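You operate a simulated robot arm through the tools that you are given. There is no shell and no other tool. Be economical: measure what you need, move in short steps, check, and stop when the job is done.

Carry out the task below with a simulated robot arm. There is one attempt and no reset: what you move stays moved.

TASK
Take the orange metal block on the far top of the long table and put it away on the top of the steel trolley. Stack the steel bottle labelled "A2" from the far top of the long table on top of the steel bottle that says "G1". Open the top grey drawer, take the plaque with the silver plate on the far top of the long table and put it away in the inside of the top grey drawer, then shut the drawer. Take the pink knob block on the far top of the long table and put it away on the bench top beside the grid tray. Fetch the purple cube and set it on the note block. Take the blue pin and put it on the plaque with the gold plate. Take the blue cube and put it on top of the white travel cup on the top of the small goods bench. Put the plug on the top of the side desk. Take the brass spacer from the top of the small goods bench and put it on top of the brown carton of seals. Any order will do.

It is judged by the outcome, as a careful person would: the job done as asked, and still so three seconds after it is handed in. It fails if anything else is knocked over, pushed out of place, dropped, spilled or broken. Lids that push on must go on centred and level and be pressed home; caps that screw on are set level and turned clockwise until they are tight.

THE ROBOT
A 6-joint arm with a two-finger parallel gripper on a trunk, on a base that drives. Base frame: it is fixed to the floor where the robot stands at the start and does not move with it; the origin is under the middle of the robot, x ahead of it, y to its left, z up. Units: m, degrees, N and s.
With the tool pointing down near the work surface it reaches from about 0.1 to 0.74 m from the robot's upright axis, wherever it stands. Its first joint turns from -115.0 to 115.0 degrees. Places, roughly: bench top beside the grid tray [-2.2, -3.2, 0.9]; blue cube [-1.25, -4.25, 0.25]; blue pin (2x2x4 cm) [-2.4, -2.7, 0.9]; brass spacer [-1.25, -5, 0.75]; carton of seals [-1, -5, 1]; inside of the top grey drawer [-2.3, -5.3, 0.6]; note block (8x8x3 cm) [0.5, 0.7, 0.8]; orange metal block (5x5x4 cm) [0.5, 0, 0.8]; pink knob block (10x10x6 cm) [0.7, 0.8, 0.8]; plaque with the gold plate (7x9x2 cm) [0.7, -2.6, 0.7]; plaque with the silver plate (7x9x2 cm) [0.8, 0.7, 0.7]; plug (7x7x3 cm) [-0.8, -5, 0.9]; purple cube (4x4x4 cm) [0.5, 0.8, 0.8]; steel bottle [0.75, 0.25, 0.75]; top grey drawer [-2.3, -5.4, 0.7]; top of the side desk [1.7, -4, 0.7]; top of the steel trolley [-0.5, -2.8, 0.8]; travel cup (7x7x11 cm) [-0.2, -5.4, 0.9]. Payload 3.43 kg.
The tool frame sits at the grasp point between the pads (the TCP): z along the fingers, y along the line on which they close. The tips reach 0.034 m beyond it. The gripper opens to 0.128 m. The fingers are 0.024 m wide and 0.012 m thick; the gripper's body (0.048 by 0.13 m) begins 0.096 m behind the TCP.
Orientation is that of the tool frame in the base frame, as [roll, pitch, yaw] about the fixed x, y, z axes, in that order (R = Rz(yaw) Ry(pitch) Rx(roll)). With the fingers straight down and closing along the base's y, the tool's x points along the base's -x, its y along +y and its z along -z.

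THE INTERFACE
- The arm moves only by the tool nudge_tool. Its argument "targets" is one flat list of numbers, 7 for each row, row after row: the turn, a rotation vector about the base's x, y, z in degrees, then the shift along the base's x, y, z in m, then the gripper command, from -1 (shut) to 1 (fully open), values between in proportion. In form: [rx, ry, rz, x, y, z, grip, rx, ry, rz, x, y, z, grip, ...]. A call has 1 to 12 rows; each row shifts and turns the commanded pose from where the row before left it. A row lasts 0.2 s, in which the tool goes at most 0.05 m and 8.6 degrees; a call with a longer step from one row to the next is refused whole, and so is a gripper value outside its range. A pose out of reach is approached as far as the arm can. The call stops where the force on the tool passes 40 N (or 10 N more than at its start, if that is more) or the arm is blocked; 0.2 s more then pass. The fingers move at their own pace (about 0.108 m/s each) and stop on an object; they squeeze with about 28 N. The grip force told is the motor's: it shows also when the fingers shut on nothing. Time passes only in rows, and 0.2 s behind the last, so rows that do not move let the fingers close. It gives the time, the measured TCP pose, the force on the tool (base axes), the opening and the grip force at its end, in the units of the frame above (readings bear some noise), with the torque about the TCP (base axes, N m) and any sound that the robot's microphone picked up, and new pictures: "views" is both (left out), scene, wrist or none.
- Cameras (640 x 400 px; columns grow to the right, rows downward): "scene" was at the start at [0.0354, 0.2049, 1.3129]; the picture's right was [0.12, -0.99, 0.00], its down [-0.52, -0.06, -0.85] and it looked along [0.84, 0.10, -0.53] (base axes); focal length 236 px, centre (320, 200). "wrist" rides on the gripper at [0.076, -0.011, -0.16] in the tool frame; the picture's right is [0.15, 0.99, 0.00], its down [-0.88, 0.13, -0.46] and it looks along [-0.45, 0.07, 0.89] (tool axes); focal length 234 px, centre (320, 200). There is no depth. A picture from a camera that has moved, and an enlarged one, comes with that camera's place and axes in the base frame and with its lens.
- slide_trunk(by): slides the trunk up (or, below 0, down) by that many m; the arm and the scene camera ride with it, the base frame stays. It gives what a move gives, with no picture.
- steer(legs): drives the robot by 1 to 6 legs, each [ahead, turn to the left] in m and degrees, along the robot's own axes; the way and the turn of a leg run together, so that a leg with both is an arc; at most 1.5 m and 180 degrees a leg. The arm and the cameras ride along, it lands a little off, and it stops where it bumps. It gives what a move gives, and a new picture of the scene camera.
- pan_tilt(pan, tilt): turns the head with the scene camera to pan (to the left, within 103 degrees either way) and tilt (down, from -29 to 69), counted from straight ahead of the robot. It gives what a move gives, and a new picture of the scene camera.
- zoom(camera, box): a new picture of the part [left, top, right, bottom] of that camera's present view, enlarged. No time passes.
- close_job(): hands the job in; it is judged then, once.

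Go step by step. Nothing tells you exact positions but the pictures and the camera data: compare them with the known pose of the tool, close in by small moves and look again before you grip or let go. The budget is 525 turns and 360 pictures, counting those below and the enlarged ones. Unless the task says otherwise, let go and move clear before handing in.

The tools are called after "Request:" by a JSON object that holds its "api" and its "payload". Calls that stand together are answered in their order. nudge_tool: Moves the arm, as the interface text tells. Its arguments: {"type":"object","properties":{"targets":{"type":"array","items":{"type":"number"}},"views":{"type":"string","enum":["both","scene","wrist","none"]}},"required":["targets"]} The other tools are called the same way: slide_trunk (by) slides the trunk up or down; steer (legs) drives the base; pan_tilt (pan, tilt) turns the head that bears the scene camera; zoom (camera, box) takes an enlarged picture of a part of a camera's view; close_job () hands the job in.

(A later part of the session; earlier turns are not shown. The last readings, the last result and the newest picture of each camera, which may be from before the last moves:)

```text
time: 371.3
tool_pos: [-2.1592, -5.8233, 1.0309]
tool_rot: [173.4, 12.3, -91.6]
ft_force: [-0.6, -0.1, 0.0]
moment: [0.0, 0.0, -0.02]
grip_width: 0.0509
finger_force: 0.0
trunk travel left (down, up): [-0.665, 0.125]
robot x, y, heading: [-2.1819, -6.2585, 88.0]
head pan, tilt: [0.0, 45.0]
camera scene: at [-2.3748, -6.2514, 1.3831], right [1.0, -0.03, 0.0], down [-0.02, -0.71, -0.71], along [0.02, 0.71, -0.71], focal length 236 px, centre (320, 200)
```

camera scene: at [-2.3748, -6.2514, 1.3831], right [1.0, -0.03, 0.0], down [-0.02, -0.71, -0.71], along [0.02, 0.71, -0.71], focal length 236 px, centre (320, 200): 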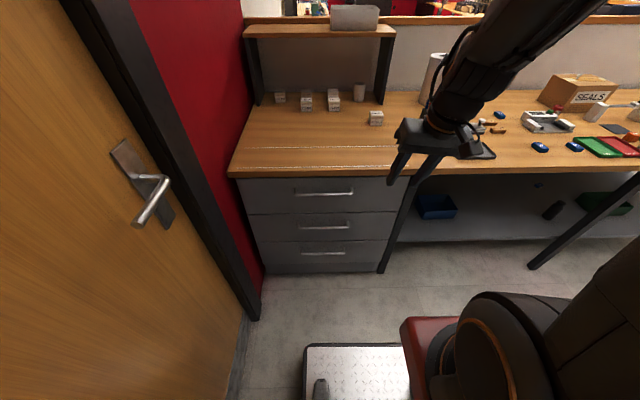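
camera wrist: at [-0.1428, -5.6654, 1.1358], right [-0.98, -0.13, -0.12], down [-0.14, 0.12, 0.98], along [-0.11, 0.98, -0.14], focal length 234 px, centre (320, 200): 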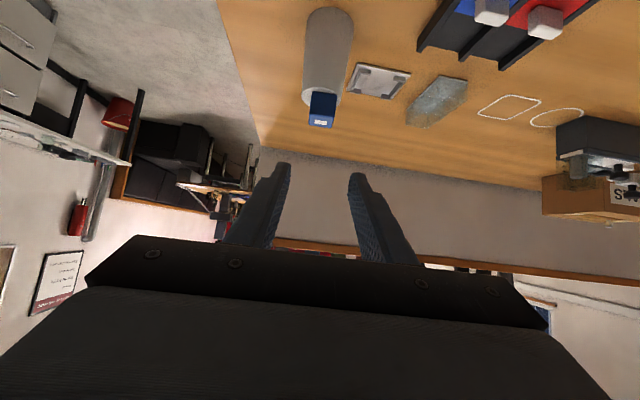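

Request:
{"api": "zoom", "payload": {"camera": "scene", "box": [220, 150, 420, 280]}}

```text
3.08 times, centred on (320, 215) of scene
camera zoom: at [-2.3748, -6.2514, 1.3831], right [1.0, -0.03, 0.0], down [-0.02, -0.71, -0.71], along [0.02, 0.71, -0.71], focal length 726 px, centre (320, 154)
```

zoom: 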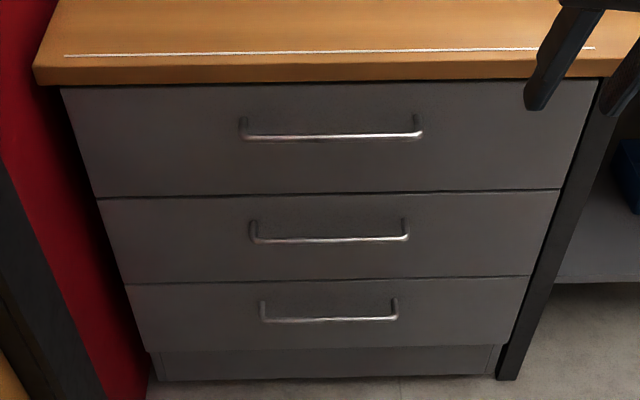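

The top drawer's bow handle is at about (-2.337, -5.585, 0.745). I'll line the base up squarely before reaching for it.

Request:
{"api": "steer", "payload": {"legs": [[0, -21], [-0.18, 0], [0, 23]]}}

Request:
{"api": "slide_trunk", "payload": {"by": -0.3}}

Request:
{"api": "nudge_tool", "payload": {"targets": [7.8, 0, 0, 0, 0.02, 0, -0.2, 7.8, 0, 0, 0, 0.02, 0, -0.2, 7.8, 0, 0, 0, 0.02, 0, -0.2, 7.8, 0, 0, 0, 0.02, 0, -0.2, 7.8, 0, 0, 0, 0.02, 0, -0.2, 7.8, 0, 0, 0, 0.03, 0, -0.2, 7.8, 0, 0, 0, 0.03, 0, -0.2, 7.8, 0, 0, 0, 0.03, 0, -0.2, 7.8, 0, 0, 0, 0.03, 0, -0.2, 7.3, 0, 0, 0, 0.03, 0, -0.2, 0, 0, -6.3, 0, 0, 0, -0.2, 0, 0, 0, 0, 0, 0, -0.2], "views": "both"}}

```text
time: 375.2
tool_pos: [-2.2408, -5.9893, 1.0303]
tool_rot: [173.4, 12.3, -90.0]
ft_force: [1.0, 0.8, 0.3]
moment: [0.02, -0.03, -0.02]
grip_width: 0.0509
finger_force: 0.0
trunk travel left (down, up): [-0.665, 0.125]
robot x, y, heading: [-2.2489, -6.4244, 89.7]
head pan, tilt: [0.0, 45.0]
camera scene: at [-2.4454, -6.422, 1.3831], right [1.0, -0.01, 0.0], down [0.0, -0.71, -0.71], along [0.0, 0.71, -0.71], focal length 236 px, centre (320, 200)
```

scene: 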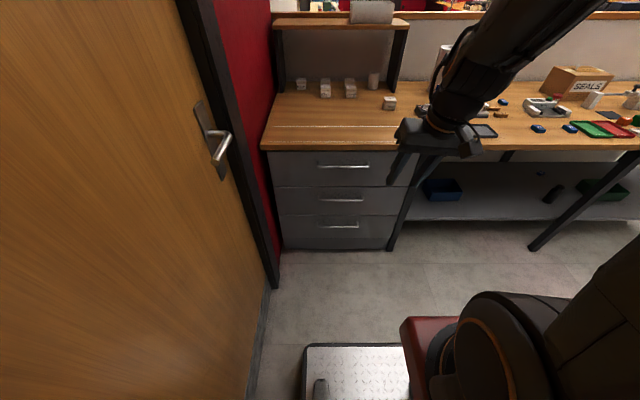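

```text
time: 378.2
tool_pos: [-2.2404, -5.9607, 0.7315]
tool_rot: [173.4, 12.3, -90.2]
ft_force: [-1.1, -0.2, -0.4]
moment: [-0.02, -0.03, 0.0]
grip_width: 0.0515
finger_force: 0.1
trunk travel left (down, up): [-0.365, 0.425]
robot x, y, heading: [-2.2512, -6.4228, 90.0]
head pan, tilt: [0.0, 45.0]
```

```text
time: 380.8
tool_pos: [-2.2421, -5.6784, 0.7484]
tool_rot: [170.3, 84.1, -97.8]
ft_force: [-1.4, 0.1, -0.2]
moment: [0.01, 0.02, 0.01]
grip_width: 0.051
finger_force: 0.1
out of reach, approached as far as the arm can: row 1, 2, 3, 4, 5
trunk travel left (down, up): [-0.365, 0.425]
robot x, y, heading: [-2.2517, -6.4249, 89.6]
head pan, tilt: [0.0, 45.0]
camera scene: at [-2.445, -6.3385, 1.0831], right [1.0, -0.01, 0.0], down [0.0, -0.71, -0.71], along [0.0, 0.71, -0.71], focal length 236 px, centre (320, 200)
camera wrist: at [-2.2268, -5.8442, 0.6885], right [-0.99, -0.05, -0.13], down [-0.1, -0.37, 0.92], along [-0.09, 0.93, 0.36], focal length 234 px, centre (320, 200)
```

scene: 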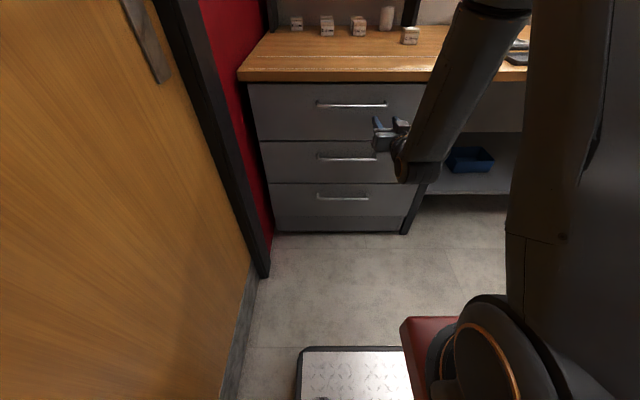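
wrist: 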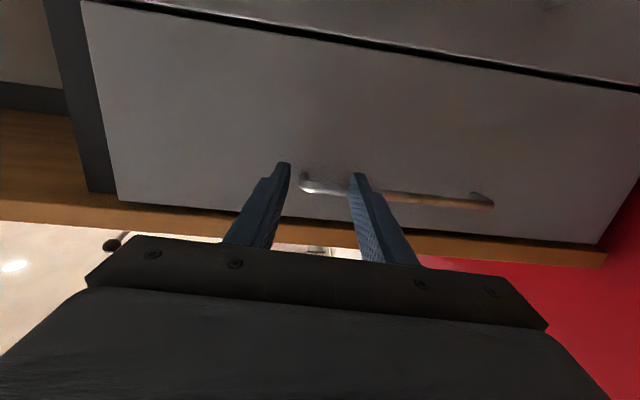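

The handle bar is at about y=-5.604, z=0.764, x from -2.23 to -2.47. I'll roll the gripper so the fingers close vertically and line up with the bar's middle.

Request:
{"api": "nudge_tool", "payload": {"targets": [5.8, 0, -2, 0, 0, 0, -0.2, 0, 8.2, 0, -0.009, 0, 0.0015, -0.2, 0, 8.2, 0, -0.009, 0, 0.0015, -0.2, 0, 8.2, 0, -0.009, 0, 0.0015, -0.2, 0, 8.2, 0, -0.009, 0, 0.0015, -0.2, 0, 8.2, 0, -0.009, 0, 0.0015, -0.2, 0, 8.2, 0, -0.009, 0, 0.0015, -0.2, 0, 8.2, 0, -0.009, 0, 0.0015, -0.2, 0, 8.2, 0, -0.009, 0, 0.0015, -0.2, 0, 8.2, 0, -0.009, 0, 0.0015, -0.2, 0, 8.2, 0, -0.009, 0, 0.0015, -0.2, 0, 8.0, 0, -0.009, 0, 0, -0.2], "views": "both"}}

```text
time: 383.4
tool_pos: [-2.3429, -5.6778, 0.7649]
tool_rot: [89.8, -1.1, -179.9]
ft_force: [0.0, -0.6, 0.5]
moment: [0.02, 0.0, 0.01]
grip_width: 0.0512
finger_force: 0.1
trunk travel left (down, up): [-0.365, 0.425]
robot x, y, heading: [-2.2512, -6.4243, 89.4]
head pan, tilt: [0.0, 45.0]
camera scene: at [-2.445, -6.3385, 1.0831], right [1.0, -0.01, 0.0], down [0.0, -0.71, -0.71], along [0.0, 0.71, -0.71], focal length 236 px, centre (320, 200)
camera wrist: at [-2.4184, -5.8388, 0.754], right [-0.13, 0.0, 0.99], down [0.88, -0.46, 0.11], along [0.45, 0.89, 0.06], focal length 234 px, centre (320, 200)
```

scene: 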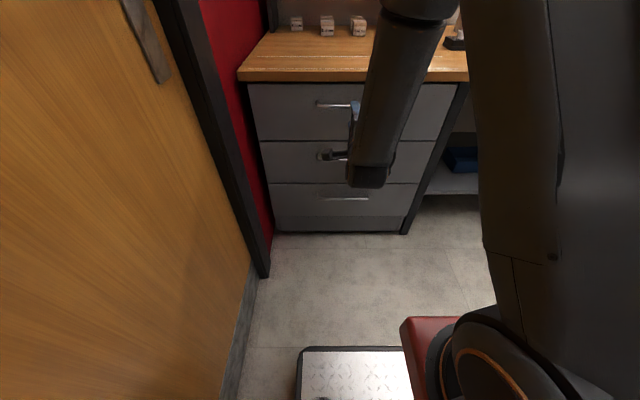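
wrist: 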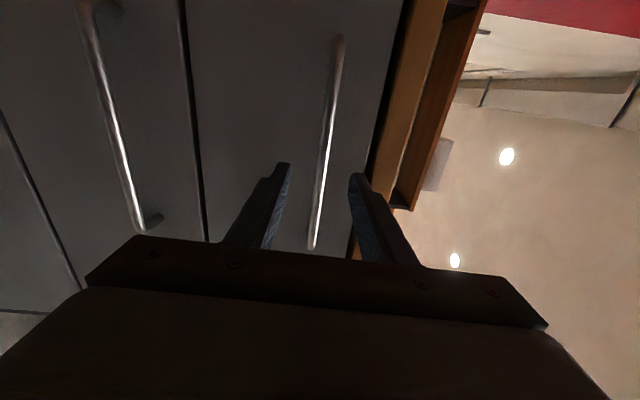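

Request:
{"api": "nudge_tool", "payload": {"targets": [0, 0, 0, 0, 0.02, 0.004, -0.2, 0, 0, 0, 0, 0.02, 0, -0.2, 0, 0, 0, 0, 0.01, 0, -0.2, 0, 0, 0, 0, 0, 0, -0.2], "views": "wrist"}}

Request:
{"api": "zoom", "payload": {"camera": "scene", "box": [280, 60, 440, 180]}}

```text
time: 384.4
tool_pos: [-2.343, -5.626, 0.768]
tool_rot: [89.9, -0.9, -180.0]
ft_force: [0.8, -0.3, -0.1]
moment: [0.01, 0.0, -0.04]
grip_width: 0.0513
finger_force: 0.1
trunk travel left (down, up): [-0.365, 0.425]
robot x, y, heading: [-2.2498, -6.4241, 89.8]
head pan, tilt: [0.0, 45.0]
camera wrist: at [-2.419, -5.7869, 0.7577], right [-0.13, 0.0, 0.99], down [0.88, -0.45, 0.12], along [0.45, 0.89, 0.06], focal length 234 px, centre (320, 200)
```

wrist: 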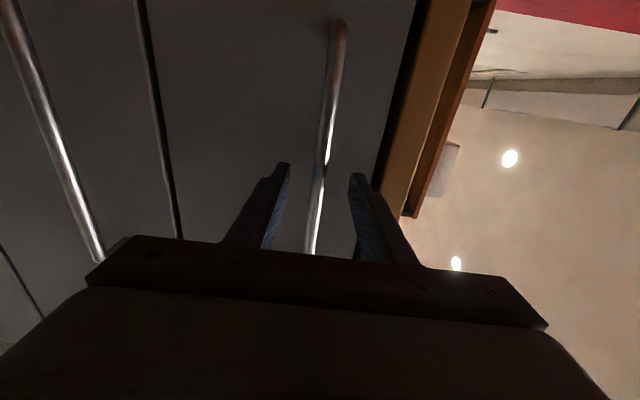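

```text
3.33 times, centred on (360, 120) of scene
camera zoom: at [-2.445, -6.3385, 1.0831], right [1.0, -0.01, 0.0], down [0.0, -0.71, -0.71], along [0.0, 0.71, -0.71], focal length 787 px, centre (187, 467)
```

zoom: 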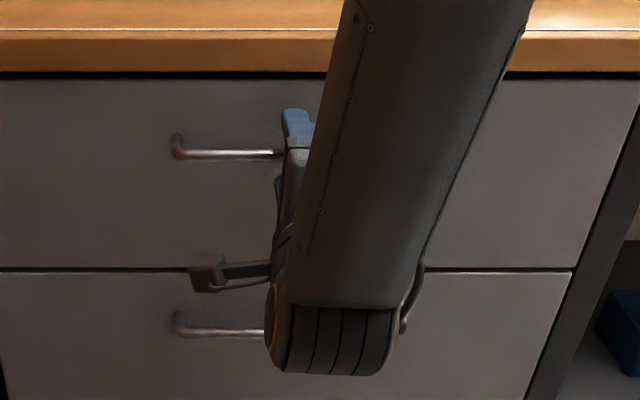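

Request:
{"api": "nudge_tool", "payload": {"targets": [0, 0, 0, 0, 0.004, 0, -0.5, 0, 0, 0, 0, 0, 0, -0.8, 0, 0, 0, 0, 0, 0, -1, 0, 0, 0, 0, 0, 0, -1], "views": "wrist"}}

```text
time: 385.4
tool_pos: [-2.3438, -5.623, 0.7669]
tool_rot: [90.1, -0.8, -179.9]
ft_force: [-0.3, -1.3, -15.1]
moment: [-0.25, -1.15, 0.14]
grip_width: 0.0119
finger_force: 44.7
trunk travel left (down, up): [-0.365, 0.425]
robot x, y, heading: [-2.2531, -6.4224, 89.8]
head pan, tilt: [0.0, 45.0]
camera wrist: at [-2.4191, -5.7837, 0.7569], right [-0.13, 0.0, 0.99], down [0.88, -0.45, 0.12], along [0.45, 0.89, 0.06], focal length 234 px, centre (320, 200)
```

wrist: 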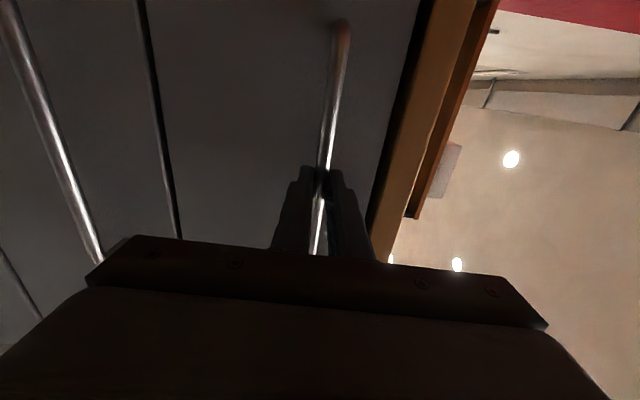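

The handle is gripped. I'll try pulling with the arm first.

Request:
{"api": "nudge_tool", "payload": {"targets": [0, 0, 0, 0, -0.01, -0.0015, -1, 0, 0, 0, 0, -0.015, 0, -1, 0, 0, 0, 0, -0.015, 0, -1, 0, 0, 0, 0, 0, 0, -1], "views": "none"}}

```text
time: 386.4
tool_pos: [-2.3435, -5.664, 0.7686]
tool_rot: [89.9, -0.9, -179.9]
ft_force: [-4.0, -0.8, -5.7]
moment: [-0.11, -1.06, -0.23]
grip_width: 0.0118
finger_force: 45.2
trunk travel left (down, up): [-0.365, 0.425]
robot x, y, heading: [-2.2531, -6.4233, 89.7]
head pan, tilt: [0.0, 45.0]
```

The drawer slides. I'll pull the rest by backing the base.

Request:
{"api": "steer", "payload": {"legs": [[-0.2, 0]]}}

```text
time: 387.9
tool_pos: [-2.3455, -5.8614, 0.767]
tool_rot: [89.8, -0.8, -179.9]
ft_force: [-1.9, -0.6, -1.3]
moment: [0.02, -1.1, 0.08]
grip_width: 0.0117
finger_force: 45.1
trunk travel left (down, up): [-0.365, 0.425]
robot x, y, heading: [-2.2522, -6.6233, 89.7]
head pan, tilt: [0.0, 45.0]
camera scene: at [-2.4462, -6.5372, 1.083], right [1.0, 0.0, 0.0], down [0.0, -0.71, -0.71], along [0.0, 0.71, -0.71], focal length 236 px, centre (320, 200)
```

scene: 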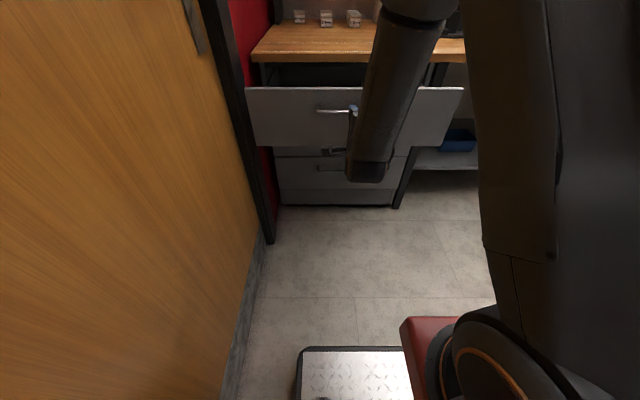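

Request:
{"api": "nudge_tool", "payload": {"targets": [0, 0, 0, 0, 0, 0, -0.5, 0, 0, 0, 0, 0, 0, -0.2, 0, 0, 0, 0, 0, 0, -0.2], "views": "none"}}

Request:
{"api": "steer", "payload": {"legs": [[-0.08, 0]]}}

Request:
{"api": "slide_trunk", "payload": {"by": 0.3}}

Request:
{"api": "nudge_tool", "payload": {"targets": [0, -8.2, 0, 0, 0, 0, -0.2, 0, -8.2, 0, 0, 0, 0, -0.2, 0, -8.2, 0, 0, 0, 0, -0.2, 0, -8.2, 0, 0, 0, 0, -0.2, 0, -8.2, 0, 0, 0, 0, -0.2, 0, -8.2, 0, 0, 0, 0, -0.2, 0, -8.2, 0, 0, 0, 0, -0.2, 0, -8.2, 0, 0, 0, 0, -0.2, 0, -8.2, 0, 0, 0, 0, -0.2, 0, -8.2, 0, 0, 0, 0, -0.2, 0, -8.0, 0, 0, 0, 0, -0.2], "views": "none"}}

```text
time: 388.8
tool_pos: [-2.3458, -5.8628, 0.7682]
tool_rot: [89.8, -0.9, -179.9]
ft_force: [-0.4, -0.2, 0.1]
moment: [0.03, 0.01, -0.01]
grip_width: 0.0508
finger_force: 0.1
trunk travel left (down, up): [-0.365, 0.425]
robot x, y, heading: [-2.2541, -6.6197, 89.7]
head pan, tilt: [0.0, 45.0]
```

```text
time: 389.8
tool_pos: [-2.3447, -5.8972, 0.7675]
tool_rot: [89.7, -0.9, 179.9]
ft_force: [0.2, 0.2, -0.4]
moment: [-0.03, -0.01, 0.02]
grip_width: 0.0509
finger_force: 0.0
trunk travel left (down, up): [-0.365, 0.425]
robot x, y, heading: [-2.2534, -6.6591, 89.7]
head pan, tilt: [0.0, 45.0]
stopped in leg 1: the robot was blocked; the commanded pose is now the measured one
camera scene: at [-2.4458, -6.5739, 1.0831], right [1.0, -0.01, 0.0], down [0.0, -0.71, -0.71], along [0.0, 0.71, -0.71], focal length 236 px, centre (320, 200)
```

scene: 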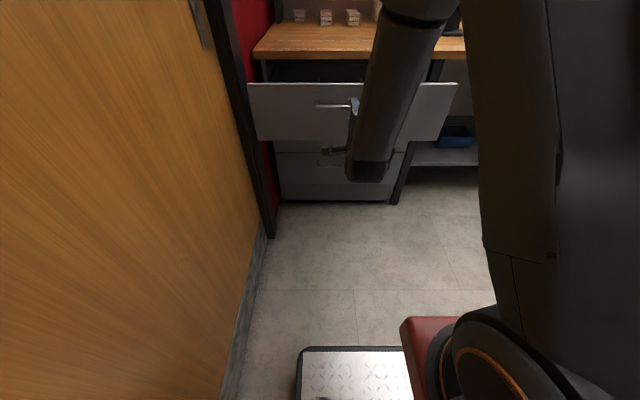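

```text
time: 392.8
tool_pos: [-2.3431, -5.8982, 1.067]
tool_rot: [89.8, -0.9, 179.9]
ft_force: [0.0, 0.2, -0.2]
moment: [0.0, 0.03, 0.0]
grip_width: 0.0512
finger_force: 0.0
trunk travel left (down, up): [-0.665, 0.125]
robot x, y, heading: [-2.2516, -6.6575, 89.7]
head pan, tilt: [0.0, 45.0]
```

```text
time: 395.2
tool_pos: [-2.3445, -5.8989, 1.0675]
tool_rot: [94.0, 89.2, -175.8]
ft_force: [0.0, -0.3, 0.5]
moment: [0.03, -0.01, 0.02]
grip_width: 0.0512
finger_force: 0.0
trunk travel left (down, up): [-0.665, 0.125]
robot x, y, heading: [-2.253, -6.6605, 89.5]
head pan, tilt: [0.0, 45.0]
```

Request:
{"api": "nudge_tool", "payload": {"targets": [-8.2, 0, 0, 0.005, -0.015, 0, -0.2, -8.2, 0, 0, 0.005, -0.015, 0, -0.2, -8.2, 0, 0, 0.005, -0.015, 0, -0.2, -8.2, 0, 0, 0.005, -0.015, 0, -0.2, -8.2, 0, 0, 0.005, -0.015, 0, -0.2, -8.2, 0, 0, 0.005, -0.02, 0, -0.2, -8.2, 0, 0, 0.005, -0.02, 0, -0.2, -8.2, 0, 0, 0.005, -0.02, 0, -0.2, -8.2, 0, 0, 0.005, -0.02, 0, -0.2, -8.2, 0, 0, 0.005, -0.02, 0, -0.2, -8.0, 0, 0, 0.005, -0.02, 0, -0.2], "views": "wrist"}}

Request:
{"api": "pan_tilt", "payload": {"pan": 0, "tilt": 45}}

Request:
{"api": "pan_tilt", "payload": {"pan": 103, "tilt": 40}}

```text
time: 397.6
tool_pos: [-2.2962, -6.0847, 1.0411]
tool_rot: [-171.4, 10.1, -90.8]
ft_force: [0.6, -0.1, -1.2]
moment: [0.03, 0.01, -0.03]
grip_width: 0.051
finger_force: 0.0
out of reach, approached as far as the arm can: row 6, 7, 9, 10, 11
trunk travel left (down, up): [-0.665, 0.125]
robot x, y, heading: [-2.2537, -6.6587, 89.7]
head pan, tilt: [0.0, 45.0]
camera wrist: at [-2.311, -6.1882, 1.1846], right [-0.98, -0.11, -0.17], down [-0.19, 0.79, 0.58], along [0.08, 0.6, -0.8], focal length 234 px, centre (320, 200)
```

wrist: 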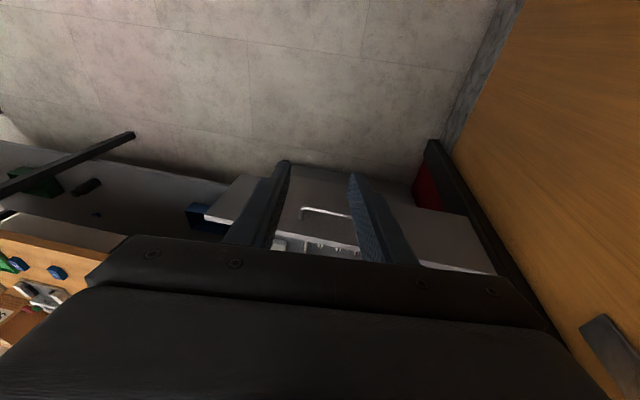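

```text
time: 398.2
tool_pos: [-2.2959, -6.0841, 1.0407]
tool_rot: [-171.3, 10.2, -90.8]
ft_force: [-0.6, 0.6, 0.9]
moment: [0.0, 0.0, 0.01]
grip_width: 0.0516
finger_force: 0.0
trunk travel left (down, up): [-0.665, 0.125]
robot x, y, heading: [-2.252, -6.6582, 89.9]
head pan, tilt: [0.0, 45.0]
camera scene: at [-2.4462, -6.6574, 1.3831], right [1.0, -0.01, 0.0], down [0.0, -0.71, -0.71], along [0.0, 0.71, -0.71], focal length 236 px, centre (320, 200)
```

scene: 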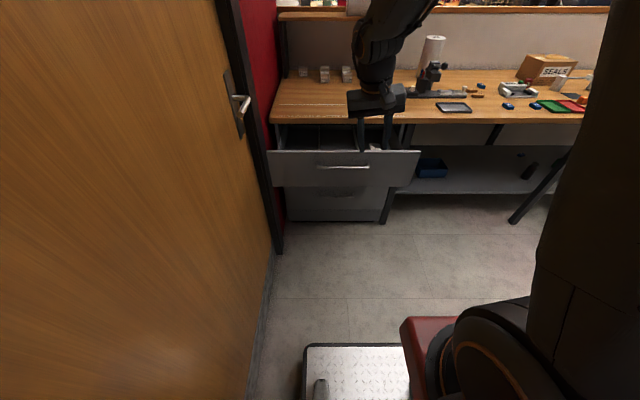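

```text
time: 400.0
tool_pos: [-2.297, -6.0835, 1.0416]
tool_rot: [-171.4, 10.2, -90.7]
ft_force: [0.0, -0.4, -0.5]
moment: [0.0, -0.02, 0.02]
grip_width: 0.0513
finger_force: 0.0
trunk travel left (down, up): [-0.665, 0.125]
robot x, y, heading: [-2.2527, -6.6602, 89.6]
head pan, tilt: [103.0, 40.0]
camera scene: at [-2.5296, -6.7574, 1.3903], right [-0.22, 0.98, 0.0], down [0.63, 0.14, -0.77], along [-0.75, -0.17, -0.64], focal length 236 px, centre (320, 200)
```

scene: 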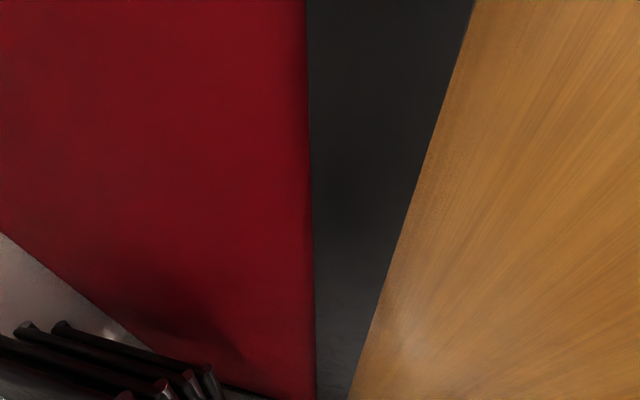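

I'll straighten the tool and move off forward a little, away from whatever is behind.

Request:
{"api": "nudge_tool", "payload": {"targets": [-5.1, 4.5, 0, 0, -0.01, 0, -0.2, -5.1, 4.5, 0, 0, -0.01, 0, -0.2, 0, 0, 0, 0, -0.02, 0.02, -0.2, 0, 0, 0, 0, -0.02, 0.02, -0.2, 0, 0, 0, 0, 0, 0, -0.2], "views": "none"}}

Request:
{"api": "steer", "payload": {"legs": [[0.12, 0], [0, -90]]}}

Request:
{"api": "pan_tilt", "payload": {"pan": -90, "tilt": 35}}

```text
time: 401.2
tool_pos: [-2.2984, -6.1256, 1.0818]
tool_rot: [-170.8, 10.5, -90.8]
ft_force: [-1.3, 0.3, -0.1]
moment: [0.04, -0.01, 0.01]
grip_width: 0.0512
finger_force: 0.1
out of reach, approached as far as the arm can: row 1, 2
trunk travel left (down, up): [-0.665, 0.125]
robot x, y, heading: [-2.251, -6.6596, 89.7]
head pan, tilt: [103.0, 40.0]
```

```text
time: 406.3
tool_pos: [-1.7159, -6.497, 1.0809]
tool_rot: [-170.8, 10.4, 178.7]
ft_force: [-0.3, 0.0, 0.2]
moment: [0.02, 0.01, 0.02]
grip_width: 0.0511
finger_force: 0.0
trunk travel left (down, up): [-0.665, 0.125]
robot x, y, heading: [-2.2465, -6.5374, -0.8]
head pan, tilt: [103.0, 40.0]
camera scene: at [-2.3445, -6.2597, 1.3903], right [0.98, 0.21, 0.0], down [0.13, -0.63, -0.77], along [-0.16, 0.75, -0.64], focal length 236 px, centre (320, 200)
```

scene: 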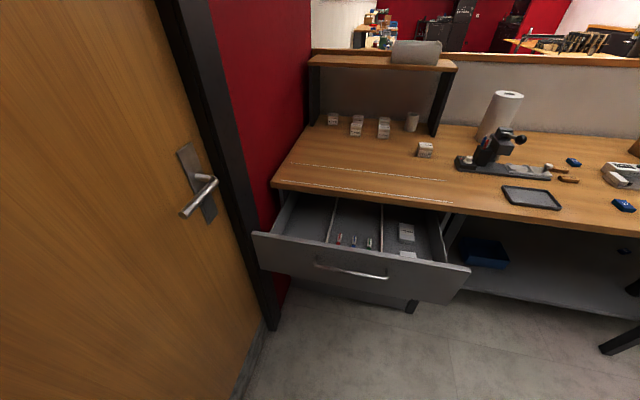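

```text
time: 409.1
tool_pos: [-1.7149, -6.4981, 1.0808]
tool_rot: [-170.9, 10.3, 178.6]
ft_force: [0.6, 0.2, 0.4]
moment: [0.0, 0.03, -0.04]
grip_width: 0.0511
finger_force: 0.0
trunk travel left (down, up): [-0.665, 0.125]
robot x, y, heading: [-2.252, -6.5376, -0.9]
head pan, tilt: [-90.0, 35.0]
camera scene: at [-2.328, -6.4309, 1.3979], right [-1.0, 0.01, 0.0], down [0.01, 0.57, -0.82], along [-0.01, -0.82, -0.57], focal length 236 px, centre (320, 200)
```

scene: 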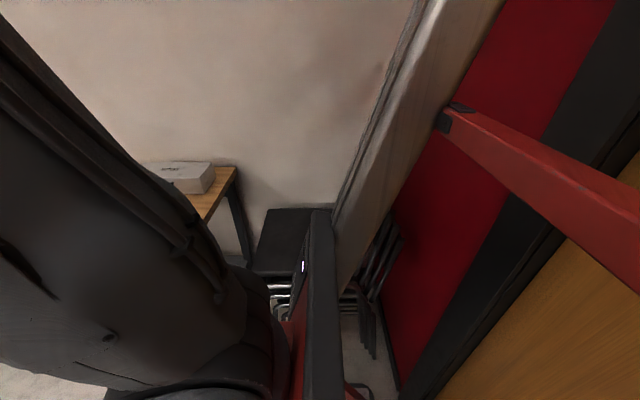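

The drawer's open, with its left compartment empty; behind me is just a chair stack. I'll try to straighten the tool again.

Request:
{"api": "nudge_tool", "payload": {"targets": [0, 0, 0, -0.04, 0, 0.0, -0.2, 0, 0, 0, -0.04, 0, 0.0, -0.2, 0, 0, 0, -0.04, -0.02, 0.0, -0.2, 3, 3.4, 0, 0, 0, 0, -0.2, 3, 3.4, 0, 0, 0, 0, -0.2, 3, 3.4, 0, 0, 0, 0, -0.2, 0, 0, 0, 0, 0, 0, -0.2], "views": "none"}}

```text
time: 410.7
tool_pos: [-1.8359, -6.5173, 1.076]
tool_rot: [-171.1, 9.3, 178.5]
ft_force: [-0.6, -0.1, 0.0]
moment: [0.0, -0.02, -0.01]
grip_width: 0.0514
finger_force: 0.1
out of reach, approached as far as the arm can: row 4, 5, 6
trunk travel left (down, up): [-0.665, 0.125]
robot x, y, heading: [-2.2498, -6.5384, -1.0]
head pan, tilt: [-90.0, 35.0]
```

Request:
{"api": "nudge_tool", "payload": {"targets": [0, 0, 8, 0, 0, 0, -0.2, 0, 0, 8, 0, 0, 0, -0.2, 0, 0, 8, 0, 0, 0, -0.2, 0, 0, 8, 0, 0, 0, -0.2, 3, 3.4, 0, 0, 0, 0, -0.2, 3, 3.4, 0, 0, 0, 0, -0.2, 3, 3.4, 0, 0, 0, 0, -0.2, 0, 0, 0, 0, 0, 0, -0.2], "views": "wrist"}}

```text
time: 412.5
tool_pos: [-1.8665, -6.4244, 1.0507]
tool_rot: [-170.0, 9.4, -150.1]
ft_force: [-0.2, 0.8, 0.3]
moment: [0.02, 0.01, -0.01]
grip_width: 0.0512
finger_force: 0.0
out of reach, approached as far as the arm can: row 2, 3, 4, 5, 6, 7
trunk travel left (down, up): [-0.665, 0.125]
robot x, y, heading: [-2.2511, -6.5392, -1.0]
head pan, tilt: [-90.0, 35.0]
camera wrist: at [-1.9615, -6.4607, 1.1958], right [-0.59, 0.79, -0.19], down [0.59, 0.58, 0.56], along [0.56, 0.22, -0.8], focal length 234 px, centre (320, 200)
```

wrist: 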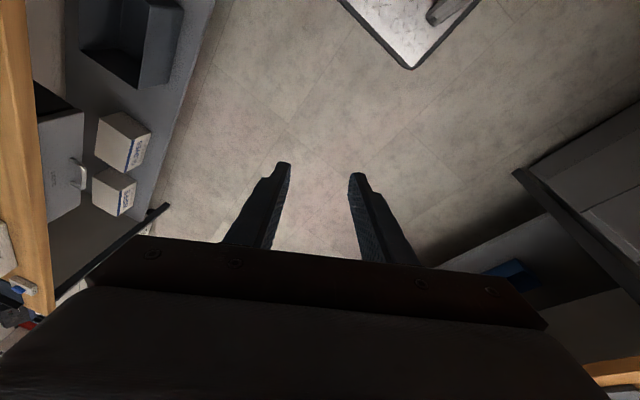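

Request:
{"api": "pan_tilt", "payload": {"pan": -30, "tilt": 30}}

```text
time: 413.8
tool_pos: [-1.8658, -6.4241, 1.051]
tool_rot: [-170.0, 9.5, -150.0]
ft_force: [-0.4, -0.3, 0.5]
moment: [0.0, 0.01, 0.0]
grip_width: 0.0513
finger_force: 0.0
trunk travel left (down, up): [-0.665, 0.125]
robot x, y, heading: [-2.2535, -6.5367, -0.9]
head pan, tilt: [-30.0, 30.0]
camera scene: at [-2.2491, -6.3894, 1.4057], right [-0.51, -0.86, 0.0], down [-0.43, 0.26, -0.87], along [0.74, -0.45, -0.5], focal length 236 px, centre (320, 200)
```

scene: 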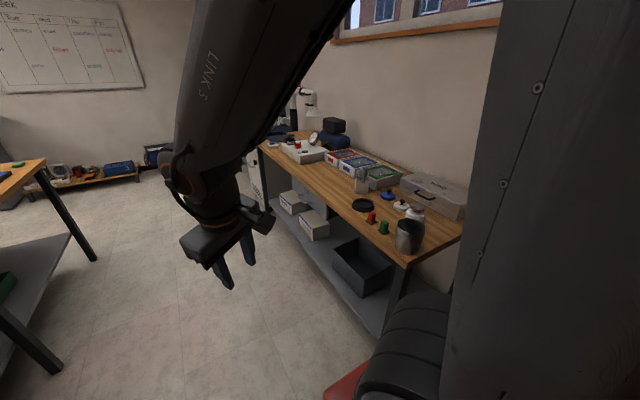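

Request:
{"api": "nudge_tool", "payload": {"targets": [0, 0, 0, 0.03, 0, 0.035, -0.2, 0, 0, 0, 0.03, 0, 0.035, -0.2, 0, 0, 0, 0.03, 0, 0.035, -0.2, 0, 0, 0, 0.03, 0, 0.035, -0.2, 2, 6.7, 0, 0, 0, 0, -0.2, 2, 6.7, 0, 0, 0, 0, -0.2, 0, 0, 0, 0, 0, 0, -0.2], "views": "none"}}

```text
time: 415.4
tool_pos: [-1.7767, -6.3689, 1.1508]
tool_rot: [-166.9, 7.7, -149.9]
ft_force: [0.2, 0.1, -0.6]
moment: [-0.01, -0.03, 0.01]
grip_width: 0.0511
finger_force: 0.1
out of reach, approached as far as the arm can: row 1, 2, 3, 4, 5, 6
trunk travel left (down, up): [-0.665, 0.125]
robot x, y, heading: [-2.2505, -6.5384, -0.9]
head pan, tilt: [-30.0, 30.0]
```

The wrist seems to be in an awkward branch. I'll tilt it back out and re-straighten to untangle it.

Request:
{"api": "nudge_tool", "payload": {"targets": [0, 0, -7.5, 0.02, -0.03, 0, -0.2, 0, 0, -7.5, 0.02, -0.03, 0, -0.2, 0, 0, -7.5, 0.02, -0.03, 0, -0.2, 0, 0, -7.5, 0.02, -0.03, 0, -0.2, 0, -8, 0, 0.02, 0, 0, -0.2, 0, -8, 0, 0.02, 0, 0, -0.2, 0, -8, 0, 0.02, 0, 0, -0.2, 0, -8, 0, 0.02, 0, 0, -0.2, 0, -8, 0, 0.02, 0, 0, -0.2, 0, -8, 0, 0.02, 0, 0, -0.2, 0, 0, 0, 0, 0, 0, -0.2], "views": "none"}}

```text
time: 417.8
tool_pos: [-1.5749, -6.49, 1.1501]
tool_rot: [-166.8, 55.7, -179.8]
ft_force: [0.0, -0.8, 0.3]
moment: [0.0, 0.02, 0.0]
grip_width: 0.0511
finger_force: 0.0
trunk travel left (down, up): [-0.665, 0.125]
robot x, y, heading: [-2.2496, -6.5383, -0.8]
head pan, tilt: [-30.0, 30.0]
```

Request:
{"api": "nudge_tool", "payload": {"targets": [3.7, 0, 5.45, 0, 0, 0, -0.2, 3.7, 0, 5.45, 0, 0, 0, -0.2, 0, 8, 0, 0, 0, 0, -0.2, 0, 8, 0, 0, 0, 0, -0.2, 0, 8, 0, 0, 0, 0, -0.2, 0, 8, 0, -0.01, 0, 0, -0.2, 0, 8, 0, -0.01, 0, 0, -0.2, 0, 8, 0, -0.01, 0, 0, -0.2, 0, 7.7, 0, -0.01, 0, 0, -0.2, 0, 0, 0, 0, 0, 0, -0.2], "views": "none"}}

```text
time: 420.0
tool_pos: [-1.6158, -6.4984, 1.1368]
tool_rot: [-171.7, 19.4, -179.7]
ft_force: [0.2, 0.0, 0.0]
moment: [-0.01, -0.04, -0.01]
grip_width: 0.0513
finger_force: 0.1
out of reach, approached as far as the arm can: row 3, 4, 5, 6, 8, 9
trunk travel left (down, up): [-0.665, 0.125]
robot x, y, heading: [-2.2547, -6.5372, -1.2]
head pan, tilt: [-30.0, 30.0]
```

Request:
{"api": "pan_tilt", "payload": {"pan": -20, "tilt": 20}}

```text
time: 420.7
tool_pos: [-1.6164, -6.4981, 1.137]
tool_rot: [-171.8, 19.4, -179.8]
ft_force: [0.2, -0.4, 0.4]
moment: [0.0, 0.0, -0.02]
grip_width: 0.0512
finger_force: 0.0
trunk travel left (down, up): [-0.665, 0.125]
robot x, y, heading: [-2.2497, -6.5353, -0.4]
head pan, tilt: [-20.0, 20.0]
camera scene: at [-2.2397, -6.3761, 1.4217], right [-0.36, -0.93, 0.0], down [-0.32, 0.12, -0.94], along [0.88, -0.34, -0.34], focal length 236 px, centre (320, 200)
```

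scene: 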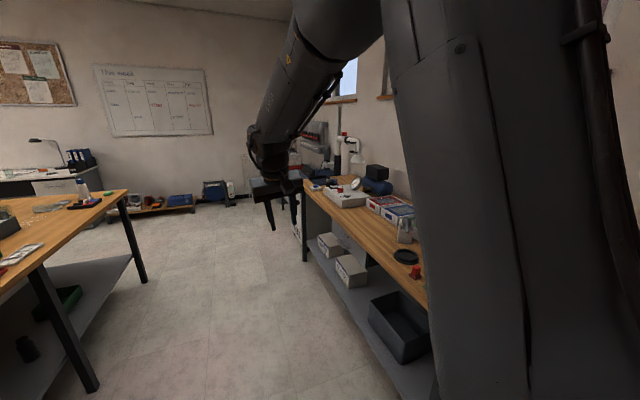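

The wrist is stuck at its singularity (tool in line with the forearm). I'll tilt out again, align the tool exactly in the arm's plane, then cross it straight.

Request:
{"api": "nudge_tool", "payload": {"targets": [0, -8, 0, 0, 0, 0, -0.2, 0, -8, 0, 0, -0.01, 0, -0.2, 0, -8, 0, 0, -0.01, 0, -0.2, 0, -8, 0, 0, -0.01, 0, -0.2, 0, -8, 0, 0, -0.01, 0, -0.2, 0, 0, 0, 0, 0, 0, -0.2], "views": "none"}}

```text
time: 422.1
tool_pos: [-1.6161, -6.5393, 1.1388]
tool_rot: [-169.7, 53.2, -179.6]
ft_force: [-0.2, 0.3, 0.0]
moment: [0.0, 0.0, 0.03]
grip_width: 0.0513
finger_force: 0.0
out of reach, approached as far as the arm can: row 4, 5
trunk travel left (down, up): [-0.665, 0.125]
robot x, y, heading: [-2.2538, -6.5403, -0.8]
head pan, tilt: [-20.0, 20.0]
```

Request:
{"api": "nudge_tool", "payload": {"targets": [3.1, 0, 4.12, 0.02, 0, -0.02, -0.2, 3.1, 0, 4.12, 0.02, 0, -0.02, -0.2, 0, 0, 0, 0, 0, 0, -0.2], "views": "none"}}

```text
time: 422.9
tool_pos: [-1.5772, -6.5389, 1.0983]
tool_rot: [179.9, 53.3, -179.6]
ft_force: [0.0, -0.2, 0.7]
moment: [0.04, -0.02, -0.01]
grip_width: 0.0513
finger_force: 0.1
trunk travel left (down, up): [-0.665, 0.125]
robot x, y, heading: [-2.2499, -6.5404, -1.0]
head pan, tilt: [-20.0, 20.0]
```

Request:
{"api": "nudge_tool", "payload": {"targets": [0, 8, 0, 0, 0, 0, -0.2, 0, 8, 0, 0, 0, 0, -0.2, 0, 8, 0, -0.01, 0, 0, -0.2, 0, 8, 0, -0.01, 0, 0, -0.2, 0, 8, 0, -0.02, 0, 0, -0.2, 0, 8, 0, -0.03, 0, 0, -0.2, 0, 5.3, 0, -0.03, 0, 0, -0.2, 0, 0, 0, 0, 0, 0, -0.2], "views": "none"}}

```text
time: 424.7
tool_pos: [-1.6758, -6.5401, 1.0992]
tool_rot: [179.6, -0.1, -179.9]
ft_force: [-0.6, 0.5, -0.3]
moment: [0.0, 0.03, 0.01]
grip_width: 0.0513
finger_force: 0.0
trunk travel left (down, up): [-0.665, 0.125]
robot x, y, heading: [-2.2523, -6.5414, -1.0]
head pan, tilt: [-20.0, 20.0]
```

Untangled: the tool is vertical again. I'll retract it and drive to the west bench for the blue pin.

Request:
{"api": "nudge_tool", "payload": {"targets": [0, 0, 0, -0.04, 0, 0, -0.2, 0, 0, 0, -0.04, 0, 0, -0.2, 0, 0, 0, -0.04, 0, 0, -0.2, 0, 0, 0, -0.04, 0, 0, -0.2, 0, 0, 0, -0.03, 0, 0, -0.2], "views": "none"}}

Request:
{"api": "steer", "payload": {"legs": [[0, 9], [1.5, 0], [1.5, 0], [0, 82], [1.5, 0], [1.15, 0]]}}

```text
time: 425.9
tool_pos: [-1.865, -6.5361, 1.0961]
tool_rot: [179.6, -0.2, -179.8]
ft_force: [0.6, -0.4, 0.2]
moment: [0.02, 0.07, -0.02]
grip_width: 0.0513
finger_force: 0.1
trunk travel left (down, up): [-0.665, 0.125]
robot x, y, heading: [-2.2495, -6.5356, -0.6]
head pan, tilt: [-20.0, 20.0]
```

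```text
time: 457.1
tool_pos: [0.7141, -3.019, 1.0965]
tool_rot: [179.6, -0.2, -87.9]
ft_force: [1.5, -1.1, -0.2]
moment: [0.01, -0.01, 0.01]
grip_width: 0.0513
finger_force: 0.1
trunk travel left (down, up): [-0.665, 0.125]
robot x, y, heading: [0.7275, -3.4041, 90.9]
head pan, tilt: [-20.0, 20.0]
camera scene: at [0.5656, -3.4, 1.4218], right [0.95, -0.33, 0.0], down [-0.11, -0.32, -0.94], along [0.31, 0.89, -0.34], focal length 236 px, centre (320, 200)
```

scene: 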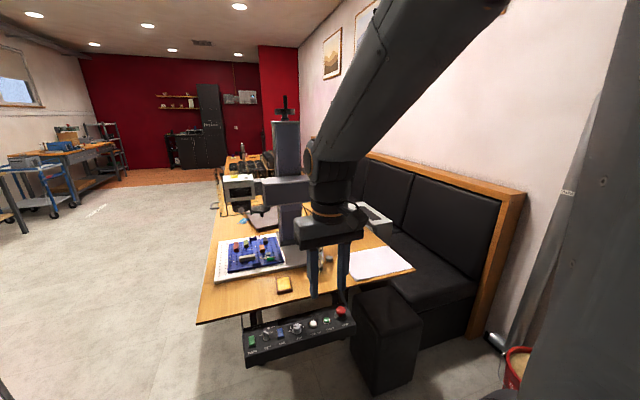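

The gold plaque is in view on this table's end. I'll measure it now.

Request:
{"api": "zoom", "payload": {"camera": "scene", "box": [190, 210, 350, 370]}}

Request:
{"api": "pan_tilt", "payload": {"pan": 20, "tilt": 45}}

Request:
{"api": "zoom", "payload": {"camera": "scene", "box": [340, 60, 560, 220]}}

```text
2.50 times, centred on (270, 290) of scene
camera zoom: at [0.5656, -3.4, 1.4218], right [0.95, -0.33, 0.0], down [-0.11, -0.32, -0.94], along [0.31, 0.89, -0.34], focal length 590 px, centre (445, -25)
```

zoom: 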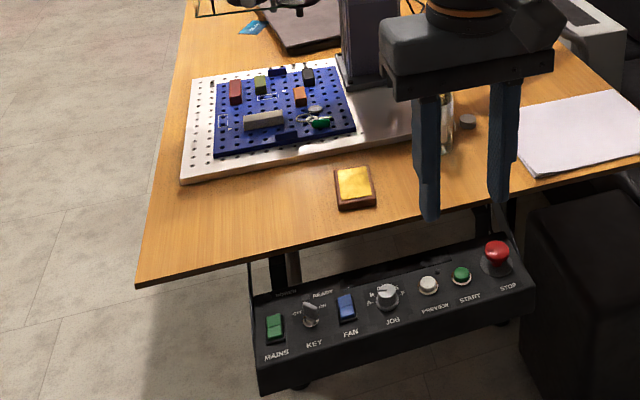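

```text
time: 458.2
tool_pos: [0.7136, -3.0177, 1.0965]
tool_rot: [179.5, -0.1, -87.9]
ft_force: [1.1, 0.2, 0.4]
moment: [0.03, 0.02, -0.02]
grip_width: 0.0511
finger_force: 0.1
trunk travel left (down, up): [-0.665, 0.125]
robot x, y, heading: [0.7313, -3.4072, 91.1]
head pan, tilt: [20.0, 45.0]
camera scene: at [0.5062, -3.412, 1.3831], right [0.93, 0.36, 0.0], down [0.25, -0.66, -0.71], along [-0.25, 0.66, -0.71], focal length 236 px, centre (320, 200)
```

scene: 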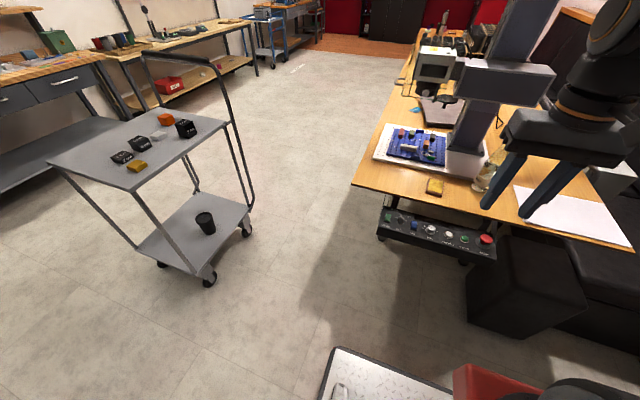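

```text
2.50 times, centred on (450, 140) of scene
camera zoom: at [0.5062, -3.412, 1.3831], right [0.93, 0.36, 0.0], down [0.25, -0.66, -0.71], along [-0.25, 0.66, -0.71], focal length 590 px, centre (-5, 350)
```

zoom: 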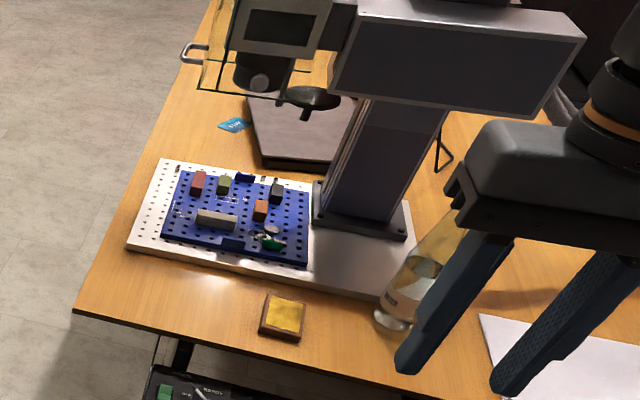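

Gold plaque located at (0.684, -2.595), top z≈0.76. Now west for the pin.

Request:
{"api": "steer", "payload": {"legs": [[0, 89], [1.5, 0], [0.4, 0]]}}

Request:
{"api": "pan_tilt", "payload": {"pan": -25, "tilt": 28}}

```text
time: 471.4
tool_pos: [-1.5325, -3.3705, 1.0959]
tool_rot: [179.6, -0.1, -0.8]
ft_force: [-0.5, -0.3, 0.0]
moment: [0.01, 0.0, -0.03]
grip_width: 0.0513
finger_force: 0.0
trunk travel left (down, up): [-0.665, 0.125]
robot x, y, heading: [-1.1475, -3.3739, 178.2]
head pan, tilt: [20.0, 45.0]
camera scene: at [-1.1505, -3.5984, 1.3831], right [-0.31, 0.95, 0.0], down [0.67, 0.22, -0.71], along [-0.67, -0.22, -0.71], focal length 236 px, centre (320, 200)
```

scene: 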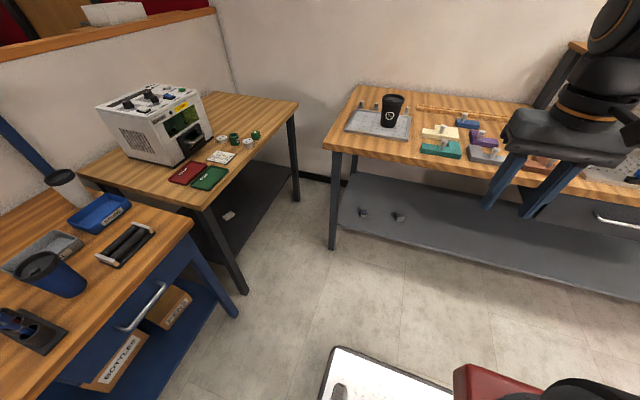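

```text
time: 472.5
tool_pos: [-1.5325, -3.3698, 1.0976]
tool_rot: [179.6, -0.1, -0.7]
ft_force: [0.6, -0.1, 0.3]
moment: [0.03, 0.01, 0.0]
grip_width: 0.0512
finger_force: 0.1
trunk travel left (down, up): [-0.665, 0.125]
robot x, y, heading: [-1.1433, -3.3723, 178.2]
head pan, tilt: [-25.0, 28.0]
camera scene: at [-1.1547, -3.5319, 1.4088], right [0.45, 0.89, 0.0], down [0.42, -0.21, -0.88], along [-0.79, 0.4, -0.47], focal length 236 px, centre (320, 200)
```

scene: 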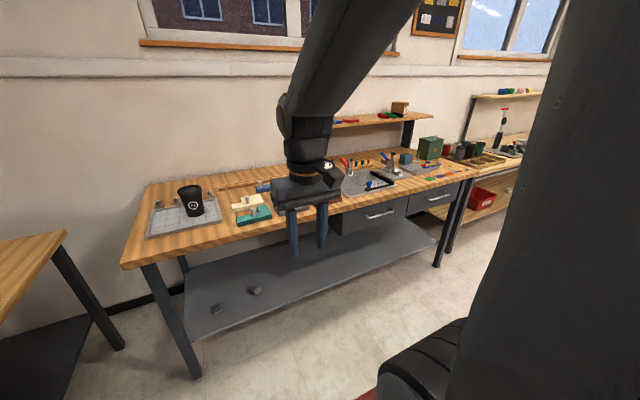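

Request:
{"api": "steer", "payload": {"legs": [[0, -57], [0.62, 0], [0, 58.5]]}}

Request:
{"api": "pan_tilt", "payload": {"pan": 0, "tilt": 38}}

```text
time: 481.1
tool_pos: [-1.842, -2.8579, 1.0961]
tool_rot: [179.6, -0.2, 0.5]
ft_force: [0.0, 0.6, 0.2]
moment: [0.02, -0.02, 0.02]
grip_width: 0.0512
finger_force: 0.1
trunk travel left (down, up): [-0.665, 0.125]
robot x, y, heading: [-1.4594, -2.8514, 179.3]
head pan, tilt: [-25.0, 28.0]
camera scene: at [-1.4613, -3.0105, 1.4089], right [0.43, 0.9, 0.0], down [0.42, -0.2, -0.88], along [-0.8, 0.38, -0.47], focal length 236 px, centre (320, 200)
```

scene: 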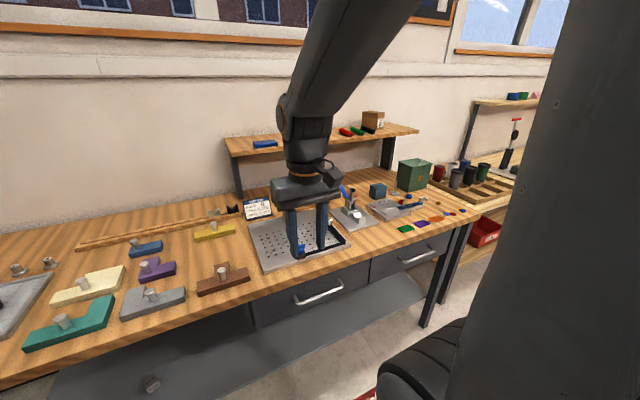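

```text
time: 482.0
tool_pos: [-1.842, -2.8565, 1.0964]
tool_rot: [179.6, -0.1, 0.6]
ft_force: [-0.3, 0.2, -0.4]
moment: [0.0, 0.01, -0.02]
grip_width: 0.051
finger_force: 0.1
trunk travel left (down, up): [-0.665, 0.125]
robot x, y, heading: [-1.4544, -2.8546, 179.3]
head pan, tilt: [0.0, 38.0]
camera scene: at [-1.4654, -3.049, 1.3934], right [0.01, 1.0, 0.0], down [0.62, -0.01, -0.79], along [-0.79, 0.01, -0.62], focal length 236 px, centre (320, 200)
```

scene: 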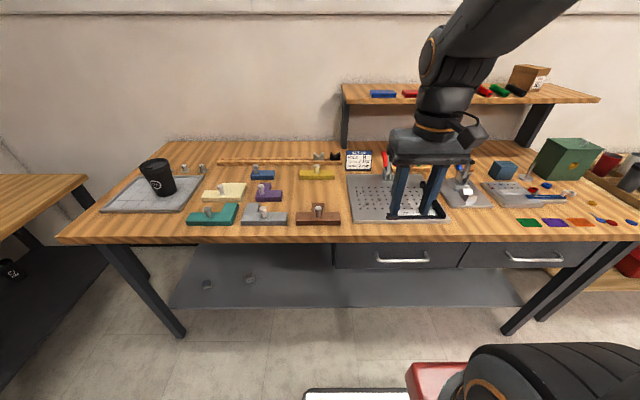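

Request:
{"api": "zoom", "payload": {"camera": "scene", "box": [80, 130, 340, 250]}}

Request:
{"api": "zoom", "payload": {"camera": "scene", "box": [330, 130, 510, 250]}}

```text
2.46 times, centred on (210, 190) of scene
camera zoom: at [-1.4654, -3.049, 1.3934], right [0.01, 1.0, 0.0], down [0.62, -0.01, -0.79], along [-0.79, 0.01, -0.62], focal length 581 px, centre (591, 225)
```

zoom: 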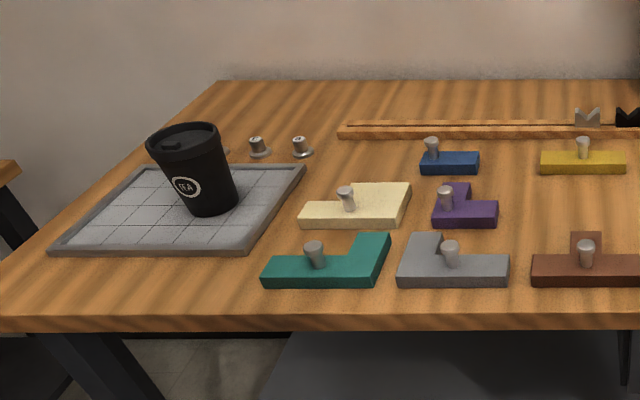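

```text
3.33 times, centred on (420, 190) of scene
camera zoom: at [-1.4654, -3.049, 1.3934], right [0.01, 1.0, 0.0], down [0.62, -0.01, -0.79], along [-0.79, 0.01, -0.62], focal length 787 px, centre (-13, 233)
```

zoom: 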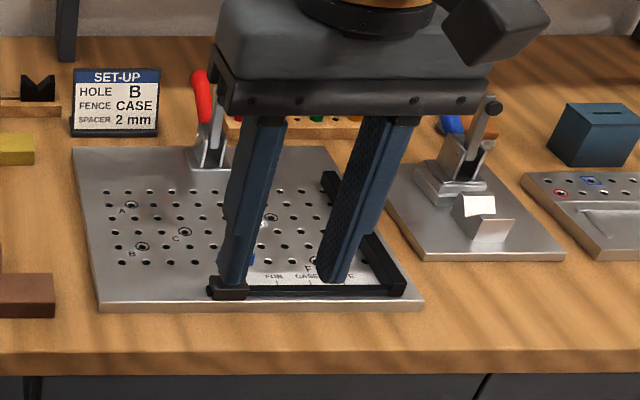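

Request:
{"api": "nudge_tool", "payload": {"targets": [0, 0, 0, 0, -0.045, 0, -0.2, 0, 0, 0, 0, -0.045, 0, -0.2, 0, 0, 0, 0, -0.045, 0, -0.2, 0, 0, 0, 0, -0.045, 0, -0.2, 0, 0, 0, 0, -0.045, 0, -0.2], "views": "scene"}}

Request:
{"api": "zoom", "payload": {"camera": "scene", "box": [330, 130, 510, 250]}}

```text
time: 483.2
tool_pos: [-1.8434, -3.081, 1.0965]
tool_rot: [179.8, -0.1, 0.5]
ft_force: [-0.4, -0.2, 0.0]
moment: [-0.05, 0.0, -0.03]
grip_width: 0.0511
finger_force: 0.1
trunk travel left (down, up): [-0.665, 0.125]
robot x, y, heading: [-1.4584, -2.8543, 179.3]
head pan, tilt: [0.0, 38.0]
camera scene: at [-1.4653, -3.0486, 1.3934], right [0.01, 1.0, 0.0], down [0.62, -0.01, -0.79], along [-0.79, 0.01, -0.62], focal length 236 px, centre (320, 200)
```

scene: 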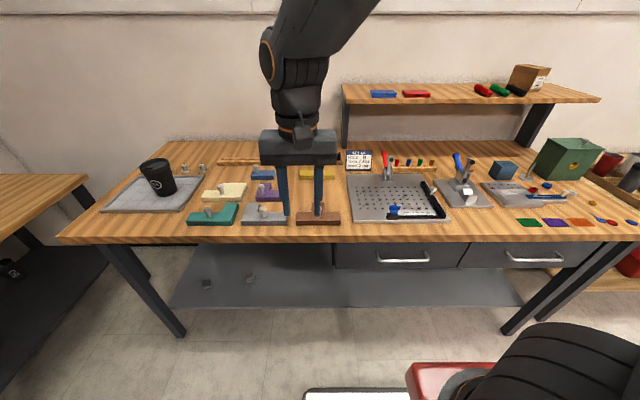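

```text
3.33 times, centred on (420, 190) of scene
camera zoom: at [-1.4653, -3.0486, 1.3934], right [0.01, 1.0, 0.0], down [0.62, -0.01, -0.79], along [-0.79, 0.01, -0.62], focal length 787 px, centre (-13, 233)
```

zoom: 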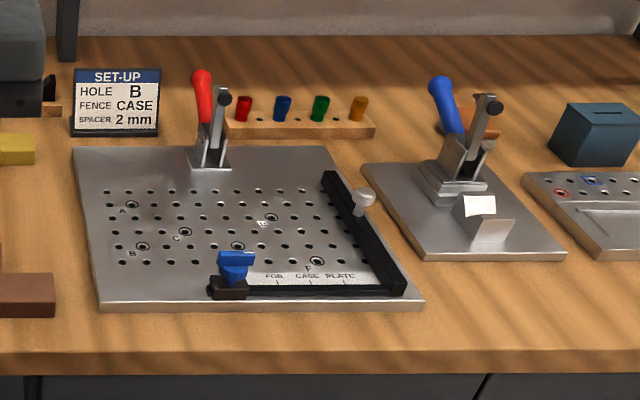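

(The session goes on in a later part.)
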